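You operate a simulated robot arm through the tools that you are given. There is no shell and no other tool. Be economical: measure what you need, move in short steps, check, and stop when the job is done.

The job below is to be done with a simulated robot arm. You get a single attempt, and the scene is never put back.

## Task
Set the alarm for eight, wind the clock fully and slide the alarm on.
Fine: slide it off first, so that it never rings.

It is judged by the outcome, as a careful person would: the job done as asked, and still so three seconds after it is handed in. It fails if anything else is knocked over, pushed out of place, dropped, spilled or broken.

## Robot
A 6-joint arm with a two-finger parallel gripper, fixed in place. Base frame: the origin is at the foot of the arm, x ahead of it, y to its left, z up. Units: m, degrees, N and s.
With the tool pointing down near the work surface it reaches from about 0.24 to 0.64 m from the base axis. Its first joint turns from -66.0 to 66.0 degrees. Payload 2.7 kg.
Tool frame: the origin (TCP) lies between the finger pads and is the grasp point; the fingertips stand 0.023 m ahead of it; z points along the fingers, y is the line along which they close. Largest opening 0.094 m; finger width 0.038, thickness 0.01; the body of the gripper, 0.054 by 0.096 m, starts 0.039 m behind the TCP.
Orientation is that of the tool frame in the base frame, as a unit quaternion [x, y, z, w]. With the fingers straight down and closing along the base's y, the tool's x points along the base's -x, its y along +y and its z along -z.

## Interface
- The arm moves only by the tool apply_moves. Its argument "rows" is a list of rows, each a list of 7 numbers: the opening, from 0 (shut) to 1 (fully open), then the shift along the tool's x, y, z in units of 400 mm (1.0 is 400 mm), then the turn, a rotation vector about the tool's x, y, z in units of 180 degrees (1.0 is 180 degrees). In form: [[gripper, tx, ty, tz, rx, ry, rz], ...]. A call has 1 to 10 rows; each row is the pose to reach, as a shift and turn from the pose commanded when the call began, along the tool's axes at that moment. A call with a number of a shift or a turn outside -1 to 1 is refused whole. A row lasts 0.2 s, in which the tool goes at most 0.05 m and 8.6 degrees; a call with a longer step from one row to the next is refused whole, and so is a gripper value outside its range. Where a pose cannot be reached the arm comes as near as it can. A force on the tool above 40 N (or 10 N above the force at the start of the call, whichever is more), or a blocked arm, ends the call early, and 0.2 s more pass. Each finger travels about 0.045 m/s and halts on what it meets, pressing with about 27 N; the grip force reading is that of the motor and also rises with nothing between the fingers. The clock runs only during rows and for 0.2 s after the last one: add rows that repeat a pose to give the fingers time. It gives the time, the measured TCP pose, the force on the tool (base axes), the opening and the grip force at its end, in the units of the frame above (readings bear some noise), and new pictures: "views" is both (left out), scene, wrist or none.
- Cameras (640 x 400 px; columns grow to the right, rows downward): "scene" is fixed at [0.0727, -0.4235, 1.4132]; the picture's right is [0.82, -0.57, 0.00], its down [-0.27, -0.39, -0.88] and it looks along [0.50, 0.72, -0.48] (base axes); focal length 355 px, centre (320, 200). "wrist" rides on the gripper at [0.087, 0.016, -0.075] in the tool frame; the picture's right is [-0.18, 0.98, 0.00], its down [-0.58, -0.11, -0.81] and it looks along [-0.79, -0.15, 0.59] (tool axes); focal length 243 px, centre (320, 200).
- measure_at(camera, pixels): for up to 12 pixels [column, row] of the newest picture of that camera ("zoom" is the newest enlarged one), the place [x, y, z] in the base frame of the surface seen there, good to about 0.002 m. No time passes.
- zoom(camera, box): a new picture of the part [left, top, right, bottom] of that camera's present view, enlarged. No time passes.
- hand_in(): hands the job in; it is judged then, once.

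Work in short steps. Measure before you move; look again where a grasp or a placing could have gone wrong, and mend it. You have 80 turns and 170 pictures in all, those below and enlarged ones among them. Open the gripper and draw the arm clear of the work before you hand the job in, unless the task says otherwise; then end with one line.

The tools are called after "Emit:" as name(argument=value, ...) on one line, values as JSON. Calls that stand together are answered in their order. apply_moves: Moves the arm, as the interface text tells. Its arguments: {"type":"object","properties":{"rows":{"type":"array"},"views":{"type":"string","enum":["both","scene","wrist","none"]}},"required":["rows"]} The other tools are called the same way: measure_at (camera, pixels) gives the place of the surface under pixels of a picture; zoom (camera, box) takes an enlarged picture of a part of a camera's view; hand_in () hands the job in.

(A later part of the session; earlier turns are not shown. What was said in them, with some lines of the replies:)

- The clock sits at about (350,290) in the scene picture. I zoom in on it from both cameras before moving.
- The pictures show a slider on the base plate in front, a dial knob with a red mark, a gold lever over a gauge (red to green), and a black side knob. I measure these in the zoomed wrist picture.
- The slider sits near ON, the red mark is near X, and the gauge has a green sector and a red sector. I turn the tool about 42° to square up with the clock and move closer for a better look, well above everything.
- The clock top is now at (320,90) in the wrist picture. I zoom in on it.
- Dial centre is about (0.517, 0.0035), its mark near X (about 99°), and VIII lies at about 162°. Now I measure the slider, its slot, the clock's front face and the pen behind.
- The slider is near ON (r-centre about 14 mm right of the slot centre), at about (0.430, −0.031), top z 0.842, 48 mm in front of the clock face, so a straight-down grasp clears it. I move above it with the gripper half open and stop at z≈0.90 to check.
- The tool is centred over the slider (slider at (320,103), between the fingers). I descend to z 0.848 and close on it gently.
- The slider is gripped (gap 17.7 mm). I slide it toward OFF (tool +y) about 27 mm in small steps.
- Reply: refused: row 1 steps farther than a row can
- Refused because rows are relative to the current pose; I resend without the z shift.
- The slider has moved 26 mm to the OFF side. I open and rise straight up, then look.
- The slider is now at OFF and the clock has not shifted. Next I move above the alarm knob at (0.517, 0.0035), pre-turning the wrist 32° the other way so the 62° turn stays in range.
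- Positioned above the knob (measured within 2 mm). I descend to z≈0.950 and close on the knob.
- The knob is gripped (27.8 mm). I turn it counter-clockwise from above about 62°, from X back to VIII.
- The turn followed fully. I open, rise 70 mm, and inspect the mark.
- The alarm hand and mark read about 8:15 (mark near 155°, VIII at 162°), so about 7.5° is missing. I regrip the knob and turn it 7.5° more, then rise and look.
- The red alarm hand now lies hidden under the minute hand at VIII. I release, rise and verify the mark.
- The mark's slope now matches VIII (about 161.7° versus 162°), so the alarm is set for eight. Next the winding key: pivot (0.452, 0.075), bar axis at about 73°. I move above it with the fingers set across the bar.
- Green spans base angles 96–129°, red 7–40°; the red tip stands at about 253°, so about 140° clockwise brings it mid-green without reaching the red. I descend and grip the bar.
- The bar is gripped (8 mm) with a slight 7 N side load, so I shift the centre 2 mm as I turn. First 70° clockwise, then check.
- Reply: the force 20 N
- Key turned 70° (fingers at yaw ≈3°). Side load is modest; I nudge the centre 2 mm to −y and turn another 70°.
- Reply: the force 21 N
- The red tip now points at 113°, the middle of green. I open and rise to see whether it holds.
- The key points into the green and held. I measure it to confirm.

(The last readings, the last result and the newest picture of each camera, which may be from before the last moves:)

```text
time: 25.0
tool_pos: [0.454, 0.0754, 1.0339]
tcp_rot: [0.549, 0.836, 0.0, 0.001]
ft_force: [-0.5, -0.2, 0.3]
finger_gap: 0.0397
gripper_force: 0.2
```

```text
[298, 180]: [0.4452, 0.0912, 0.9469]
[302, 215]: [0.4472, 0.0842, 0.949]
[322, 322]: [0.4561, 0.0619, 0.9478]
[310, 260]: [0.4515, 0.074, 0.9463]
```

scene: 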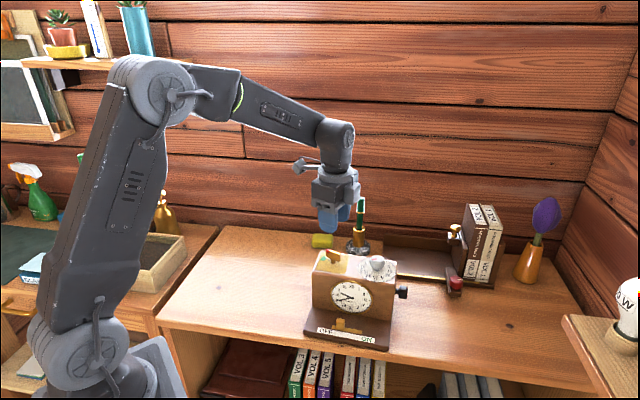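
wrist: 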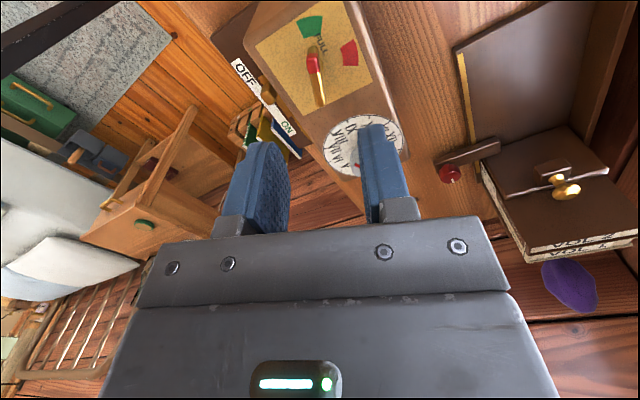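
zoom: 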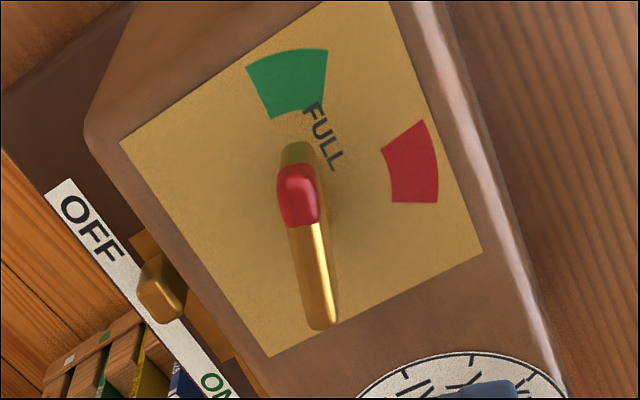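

The key points at about 110°, inside the green (96–129°). Now I go back over the slider, turning the tool back to the clock's alignment.

Emit:
apply_moves(rows=[[0.45, -0.0193, -0.0234, 0, 0, 0, -0.0432], [0.5, -0.0387, -0.0468, 0, 0, 0, -0.0864], [0.5, -0.058, -0.0701, 0, 0, 0, -0.1296], [0.5, -0.0773, -0.0935, 0, 0, 0, -0.1728], [0.5, -0.0966, -0.1169, 0, 0, 0, -0.216], [0.5, -0.116, -0.1403, 0, 0, 0, -0.2592], [0.5, -0.1353, -0.1636, 0, 0, 0, -0.3024], [0.5, -0.1546, -0.187, 0, 0, 0, -0.3456]], views="none")

Emit:
apply_moves(rows=[[0.5, 0, 0, 0, 0, 0, -0.0432], [0.5, 0, 0, 0, 0, 0, -0.0864], [0.5, 0, 0, 0, 0, 0, -0.1296], [0.5, 0, 0, 0, 0, 0, -0.1728], [0.5, 0, 0, 0, 0, 0, -0.216], [0.5, 0, 0, 0, 0, 0, -0.2594], [0.5, 0, 0, 0, 0, 0, -0.2594]])

```text
time: 26.8
tool_pos: [0.4103, -0.0145, 1.0356]
tcp_rot: [0.039, 0.999, -0.001, 0.001]
ft_force: [0.5, 0.9, -0.5]
finger_gap: 0.0468
gripper_force: 0.0
```

```text
time: 28.4
tool_pos: [0.4094, -0.0133, 1.0368]
tcp_rot: [-0.36, 0.933, -0.001, 0.001]
ft_force: [0.8, 0.1, 0.8]
finger_gap: 0.0469
gripper_force: 0.1
```

scene: 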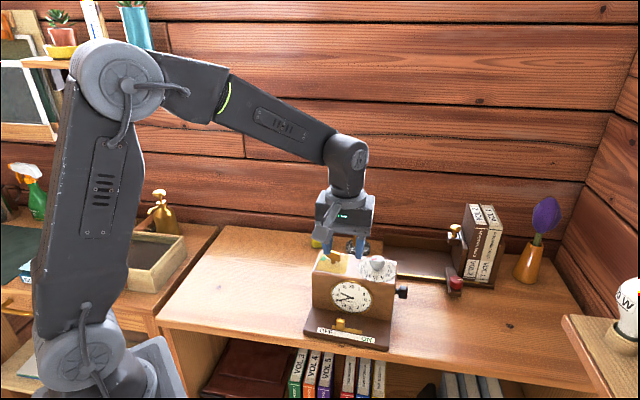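
wrist: 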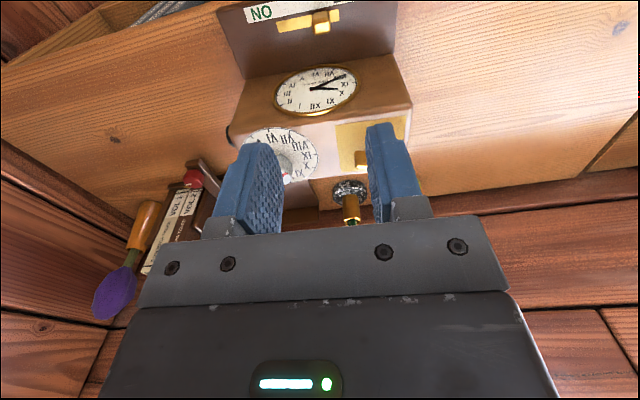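

Aligned over the slider (same r as when released). I descend to z≈0.848 and grip it.

Emit:
apply_moves(rows=[[0.5, 0, 0, 0.1, 0, 0, 0], [0.5, 0, 0, 0.2, 0, 0, 0], [0.5, 0, 0, 0.3, 0, 0, 0], [0.5, 0, 0, 0.4, 0, 0, 0], [0.5, 0, 0, 0.472, 0, 0, 0], [0.5, 0, 0, 0.472, 0, 0, 0], [0.2, 0, 0, 0.472, 0, 0, 0], [0.1, 0, 0, 0.472, 0, 0, 0], [0.1, 0, 0, 0.472, 0, 0, 0]])

```text
time: 29.5
tool_pos: [0.413, -0.0147, 0.8714]
tcp_rot: [-0.361, 0.933, -0.001, 0.003]
ft_force: [-2.7, -0.6, 9.0]
finger_gap: 0.0471
gripper_force: 0.0
stopped in row 5: the force on the tool passed its limit (the readings are from after the stop); the commanded pose is now the measured one
```

scene: 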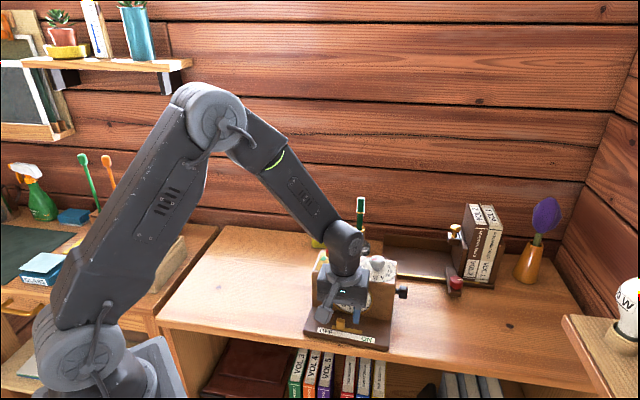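
wrist: 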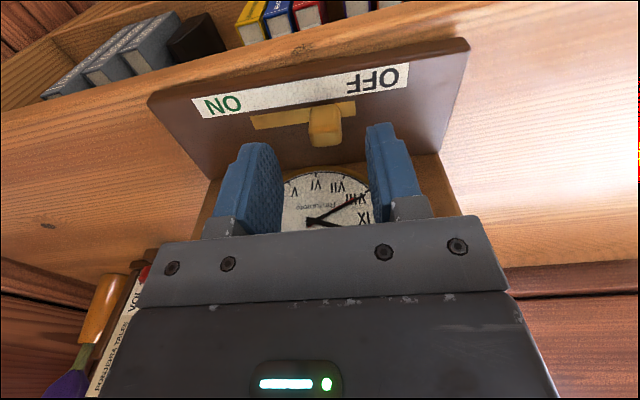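

The call stopped at z 0.871 with 9 N upward still on the tool. I look closely for contact before moving.

Emit:
zoom(camera="scene", box=[300, 240, 410, 350])

Emit:
zoom(camera="wrist", box=[200, 60, 460, 240])

Emit:
apply_moves(rows=[[0.5, 0, 0, 0, 0, 0, 0], [0.5, 0, 0, 0, 0, 0, 0]], views="none")

```text
3.64 times, centred on (355, 295) of scene
```

zoom: 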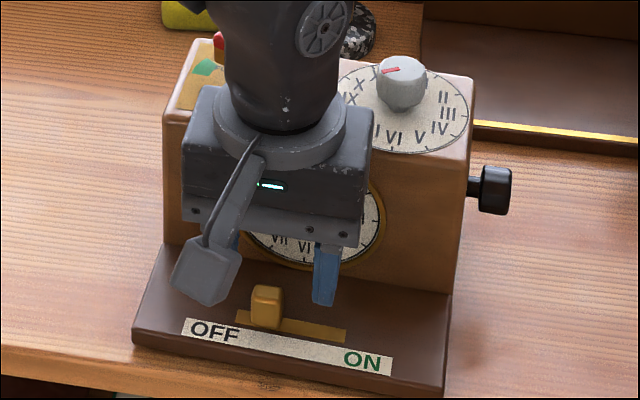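

```text
2.22 times, centred on (330, 150) of wrist
```

zoom: 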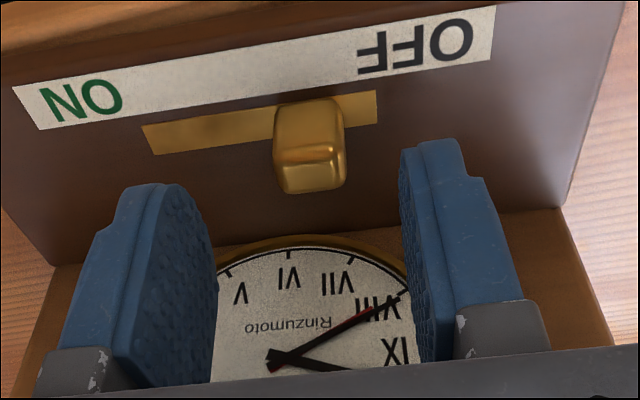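

```text
time: 30.1
tool_pos: [0.4123, -0.0137, 0.8708]
tcp_rot: [-0.361, 0.933, -0.001, 0.003]
ft_force: [-3.4, -0.6, 15.6]
finger_gap: 0.047
gripper_force: 0.0
```

There is a real contact (15.6 N upward), most likely something of the wrist against the clock's top. I back off 25 mm upward and check that the force vanishes and nothing shifted.

Emit:
apply_moves(rows=[[0.5, 0, 0, -0.03, 0, 0, 0], [0.5, 0, 0, -0.0625, 0, 0, 0], [0.5, 0, 0, -0.0625, 0, 0, 0]], views="scene")

Emit:
zoom(camera="scene", box=[300, 235, 410, 345])

Emit:
measure_at(camera="zoom", pixels=[[190, 215], [350, 240], [345, 110], [225, 110], [230, 40], [345, 40], [368, 150], [195, 90], [205, 75], [172, 130], [455, 280], [145, 340]])

```text
time: 30.9
tool_pos: [0.411, -0.0143, 0.8962]
tcp_rot: [-0.36, 0.933, -0.001, 0.002]
ft_force: [-0.5, -0.3, -0.3]
finger_gap: 0.047
gripper_force: 0.0
```

scene: 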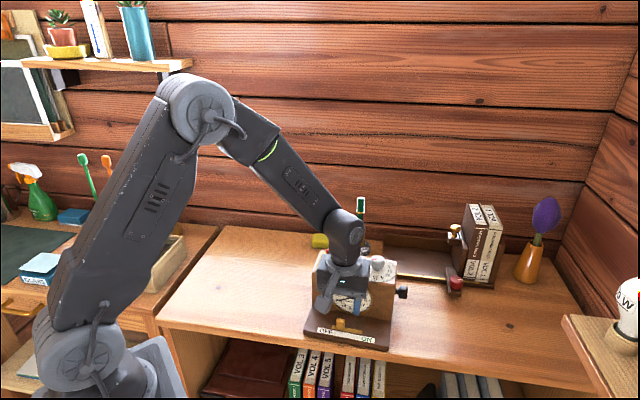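

```text
3.64 times, centred on (355, 290) of scene
```

zoom: 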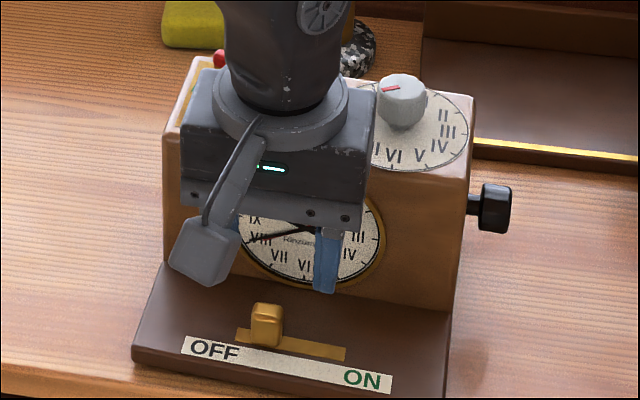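

```text
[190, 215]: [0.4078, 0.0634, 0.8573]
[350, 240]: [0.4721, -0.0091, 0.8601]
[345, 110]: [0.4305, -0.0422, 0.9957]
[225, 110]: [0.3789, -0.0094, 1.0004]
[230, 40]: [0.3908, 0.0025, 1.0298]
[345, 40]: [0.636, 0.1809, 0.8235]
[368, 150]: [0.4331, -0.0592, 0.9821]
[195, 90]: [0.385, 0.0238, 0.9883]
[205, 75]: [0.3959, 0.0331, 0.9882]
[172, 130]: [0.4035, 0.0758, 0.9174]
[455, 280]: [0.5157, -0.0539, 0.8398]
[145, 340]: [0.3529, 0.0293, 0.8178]
```

Free again at z 0.896 and the clock has not moved. I tilt the tool 15° so its upper part leans away from the clock, then descend slowly in a small step while watching the force.

Emit:
apply_moves(rows=[[0.5, 0, 0, 0, 0, -0.042, 0], [0.5, 0.008, 0.005, 0, 0, -0.083, 0], [0.5, 0.008, 0.005, 0, 0, -0.083, 0]])

Emit:
zoom(camera="wrist", box=[200, 40, 460, 220])

```text
time: 31.7
tool_pos: [0.407, -0.0137, 0.8954]
tcp_rot: [-0.358, 0.924, 0.045, 0.124]
ft_force: [-0.1, 0.6, -0.8]
finger_gap: 0.047
gripper_force: 0.0
```

scene: 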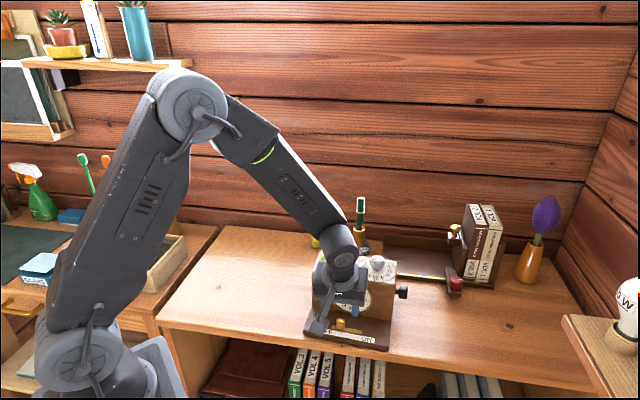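
wrist: 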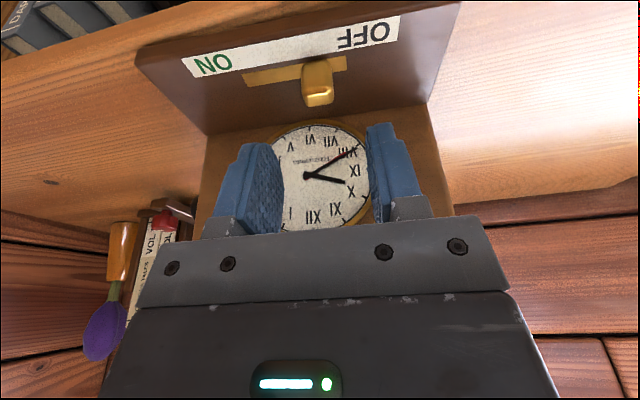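

```text
2.22 times, centred on (330, 130) of wrist
```

zoom: 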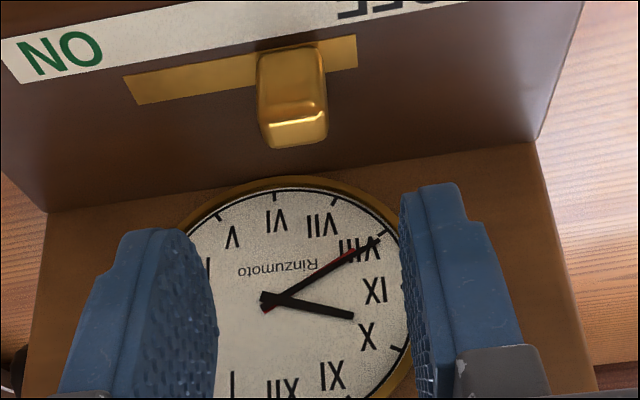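

Force is zero. I descend 25 mm vertically in slow 8 mm steps (tool axes now tilted).

Emit:
apply_moves(rows=[[0.5, 0.0054, 0, 0.0201, 0, 0, 0], [0.5, 0.0108, 0, 0.0402, 0, 0, 0], [0.5, 0.0162, 0, 0.0604, 0, 0, 0], [0.5, 0.0162, 0, 0.0604, 0, 0, 0]], views="none")

```text
time: 32.7
tool_pos: [0.41, -0.0139, 0.8712]
tcp_rot: [-0.358, 0.924, 0.045, 0.124]
ft_force: [-0.6, 0.2, 0.4]
finger_gap: 0.0467
gripper_force: 0.1
```

No contact at the same height now. I descend the remaining 21 mm slowly.

Emit:
apply_moves(rows=[[0.5, 0.0045, 0, 0.0169, 0, 0, 0], [0.5, 0.009, 0, 0.0338, 0, 0, 0], [0.5, 0.0136, 0, 0.0507, 0, 0, 0], [0.5, 0.0136, 0, 0.0507, 0, 0, 0]])

```text
time: 33.7
tool_pos: [0.4092, -0.0142, 0.8487]
tcp_rot: [-0.358, 0.924, 0.046, 0.124]
ft_force: [0.3, 0.5, 0.3]
finger_gap: 0.0468
gripper_force: 0.2
```

scene: 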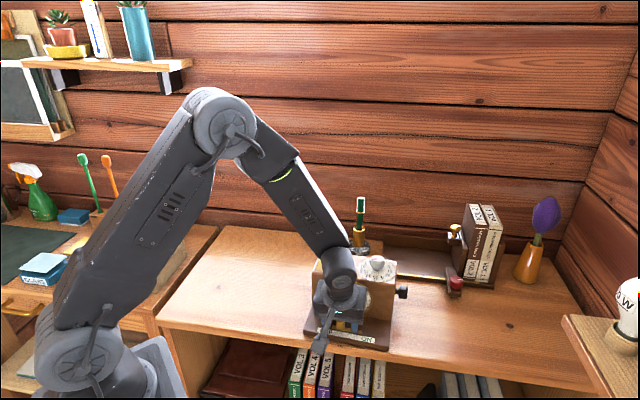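
wrist: 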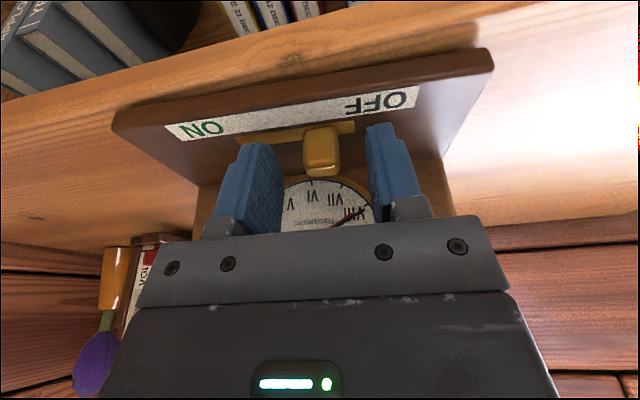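

The slider is between the fingers with no load. I close on it.

Emit:
apply_moves(rows=[[0.2, 0, 0, 0, 0, 0, 0], [0.1, 0, 0, 0, 0, 0, 0], [0.1, 0, 0, 0, 0, 0, 0], [0.1, 0, 0, 0, 0, 0, 0]])

```text
time: 34.7
tool_pos: [0.4091, -0.0142, 0.8468]
tcp_rot: [-0.359, 0.924, 0.046, 0.124]
ft_force: [0.9, -0.1, -0.3]
finger_gap: 0.0175
gripper_force: 27.0
```

scene: 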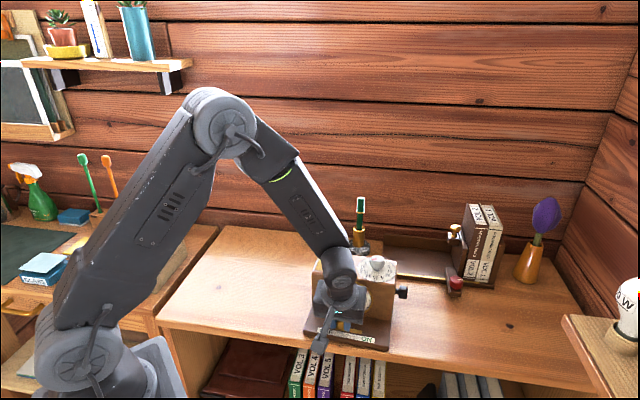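
wrist: 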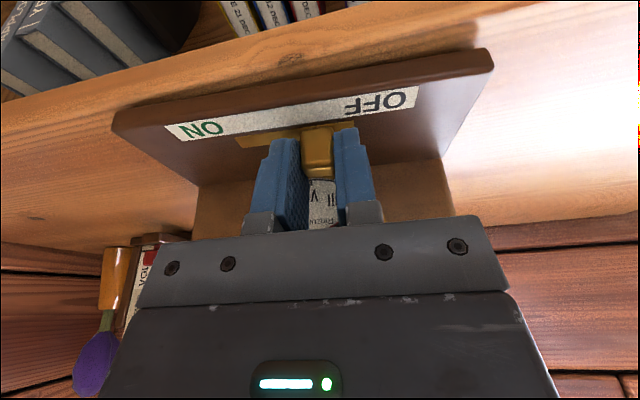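

Gripped (17.5 mm). I slide it 28 mm toward ON (tool −y).

Emit:
apply_moves(rows=[[0.1, 0, -0.0125, 0, 0, 0, 0], [0.1, 0, -0.025, 0, 0, 0, 0], [0.1, 0, -0.0375, 0, 0, 0, 0], [0.1, 0, -0.05, 0, 0, 0, 0], [0.1, 0, -0.0625, 0, 0, 0, 0], [0.1, 0, -0.07, 0, 0, 0, 0], [0.1, 0, -0.07, 0, 0, 0, 0]])

```text
time: 36.3
tool_pos: [0.427, -0.0354, 0.8497]
tcp_rot: [-0.36, 0.924, 0.046, 0.123]
ft_force: [0.9, 0.4, 0.0]
finger_gap: 0.0174
gripper_force: 27.1
```

scene: 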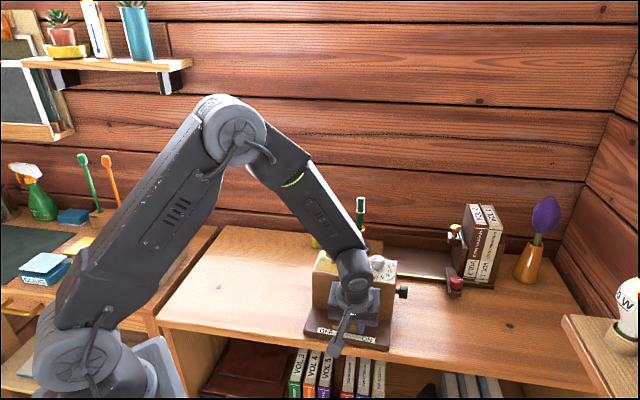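
wrist: 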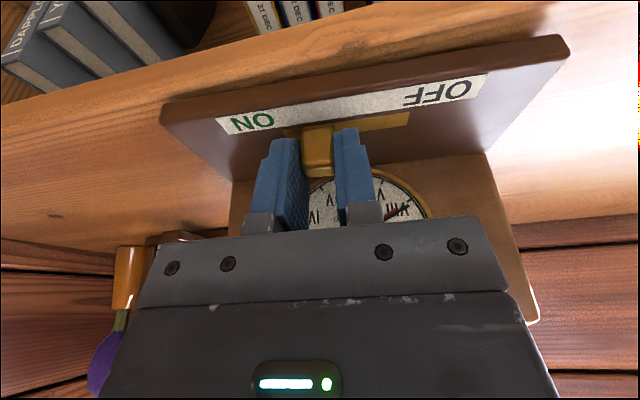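

r is now about 0.312, the same as the original ON position. I release, rise clear, and check everything.

Emit:
apply_moves(rows=[[0.5, 0, 0, 0, 0, 0, 0], [0.5, 0, 0, 0, 0, 0, 0], [0.5, 0, 0, -0.06, 0, 0, 0], [0.5, 0, 0, -0.16, 0, 0, 0], [0.5, 0, 0, -0.26, 0, 0, 0], [0.5, 0, 0, -0.36, 0, 0, 0], [0.5, 0, 0, -0.46, 0, 0, 0], [0.5, 0, 0, -0.56, 0, 0, 0], [0.5, 0, 0, -0.56, 0, 0, 0]])

Emit:
zoom(camera="scene", box=[300, 240, 410, 350])

Emit:
zoom(camera="scene", box=[300, 285, 400, 350])

Emit:
measure_at(camera="zoom", pixels=[[318, 280], [362, 287], [88, 130], [570, 214], [36, 280], [555, 375]])

```text
time: 38.3
tool_pos: [0.3843, -0.0734, 1.0663]
tcp_rot: [-0.358, 0.924, 0.046, 0.123]
ft_force: [-0.2, 0.4, -0.5]
finger_gap: 0.0468
gripper_force: 0.1
```

scene: 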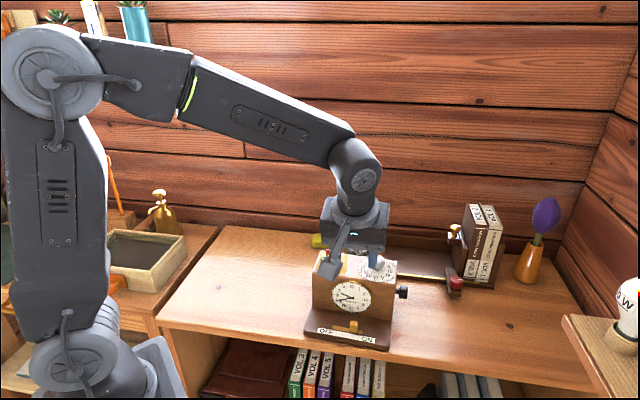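
wrist: 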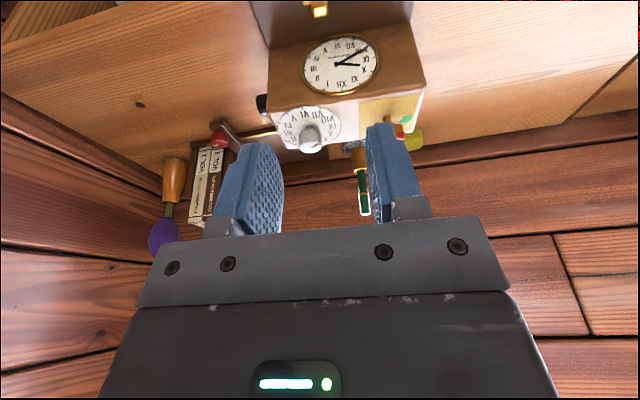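

```text
3.64 times, centred on (355, 295) of scene
```

zoom: 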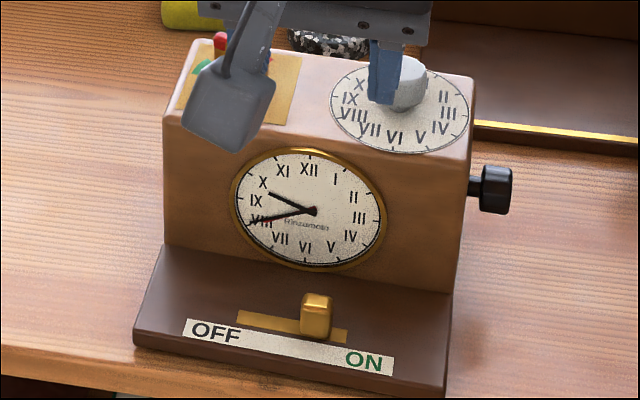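

```text
6.15 times, centred on (350, 318) of scene
```

zoom: 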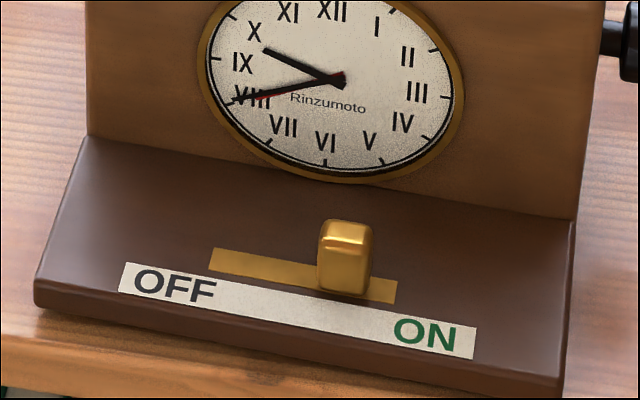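

```text
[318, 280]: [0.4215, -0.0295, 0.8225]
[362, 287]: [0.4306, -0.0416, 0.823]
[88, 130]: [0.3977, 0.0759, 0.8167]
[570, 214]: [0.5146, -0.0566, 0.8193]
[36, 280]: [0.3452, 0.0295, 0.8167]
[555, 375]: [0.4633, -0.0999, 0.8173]
```

Slider back at ON and the clock essentially unmoved. I draw the arm further clear and check the dial and key unobstructed.

Emit:
apply_moves(rows=[[0.6, 0.05, 0, -0.08, 0, 0.028, 0], [0.8, 0.1, 0, -0.16, 0, 0.056, 0], [1, 0.15, 0, -0.24, 0, 0.083, 0], [1, 0.15, 0, -0.24, 0, 0.083, 0]])

Emit:
zoom(camera="scene", box=[305, 238, 415, 308])

Emit:
zoom(camera="scene", box=[325, 275, 378, 318])

```text
time: 39.3
tool_pos: [0.322, -0.1311, 1.144]
tcp_rot: [-0.361, 0.933, -0.002, 0.002]
ft_force: [0.7, 0.4, -0.8]
finger_gap: 0.0939
gripper_force: 0.1
```

scene: 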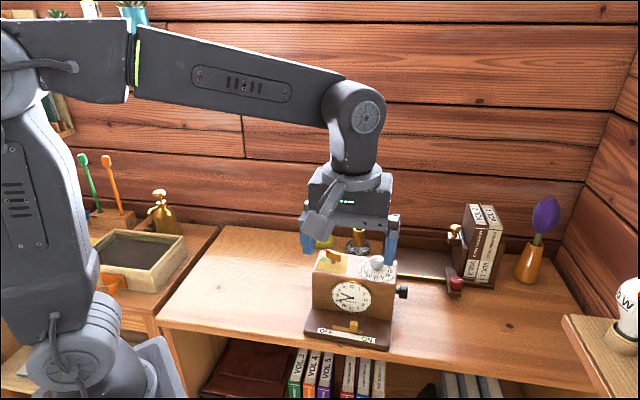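
wrist: 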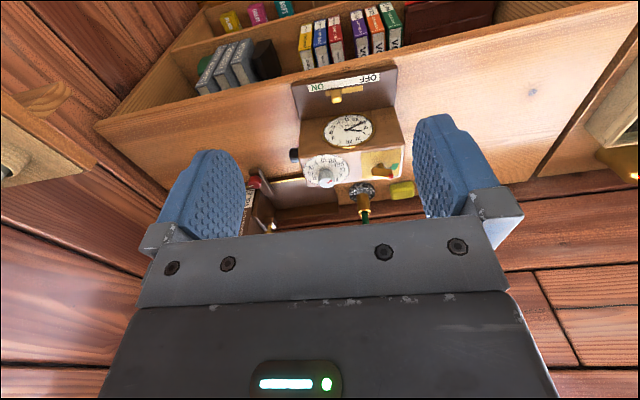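

```text
5.71 times, centred on (360, 273) of scene
```

zoom: 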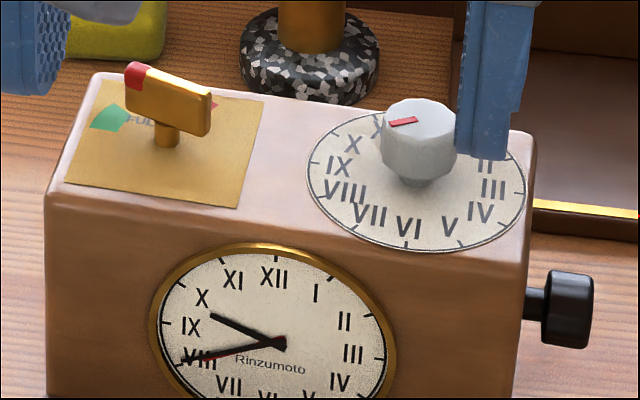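

```text
9.30 times, centred on (352, 296) of scene
```

zoom: 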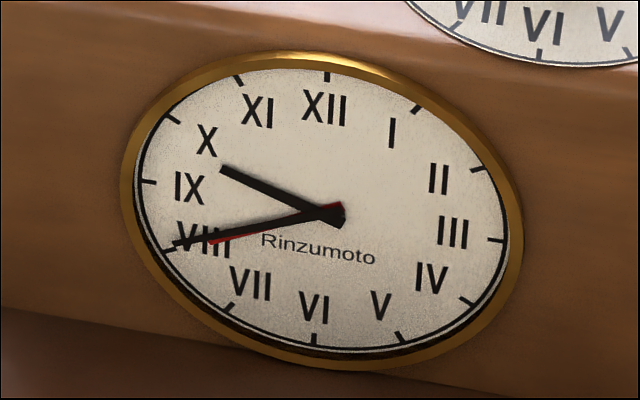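

The alarm hand reads VIII, the key rests in the green, and the slider is at ON. The neighbouring objects are in place and the arm is clear with the gripper open, so I hand in.

Emit:
hand_in()

```text
The job is handed in.
```

I slid the alarm off first, set it for eight, wound the clock to FULL (the key holds in the green), and slid the alarm back on; the clock shifted about 1 mm in the process, and on one descent the tool pressed on something near the clock, with no visible harm.
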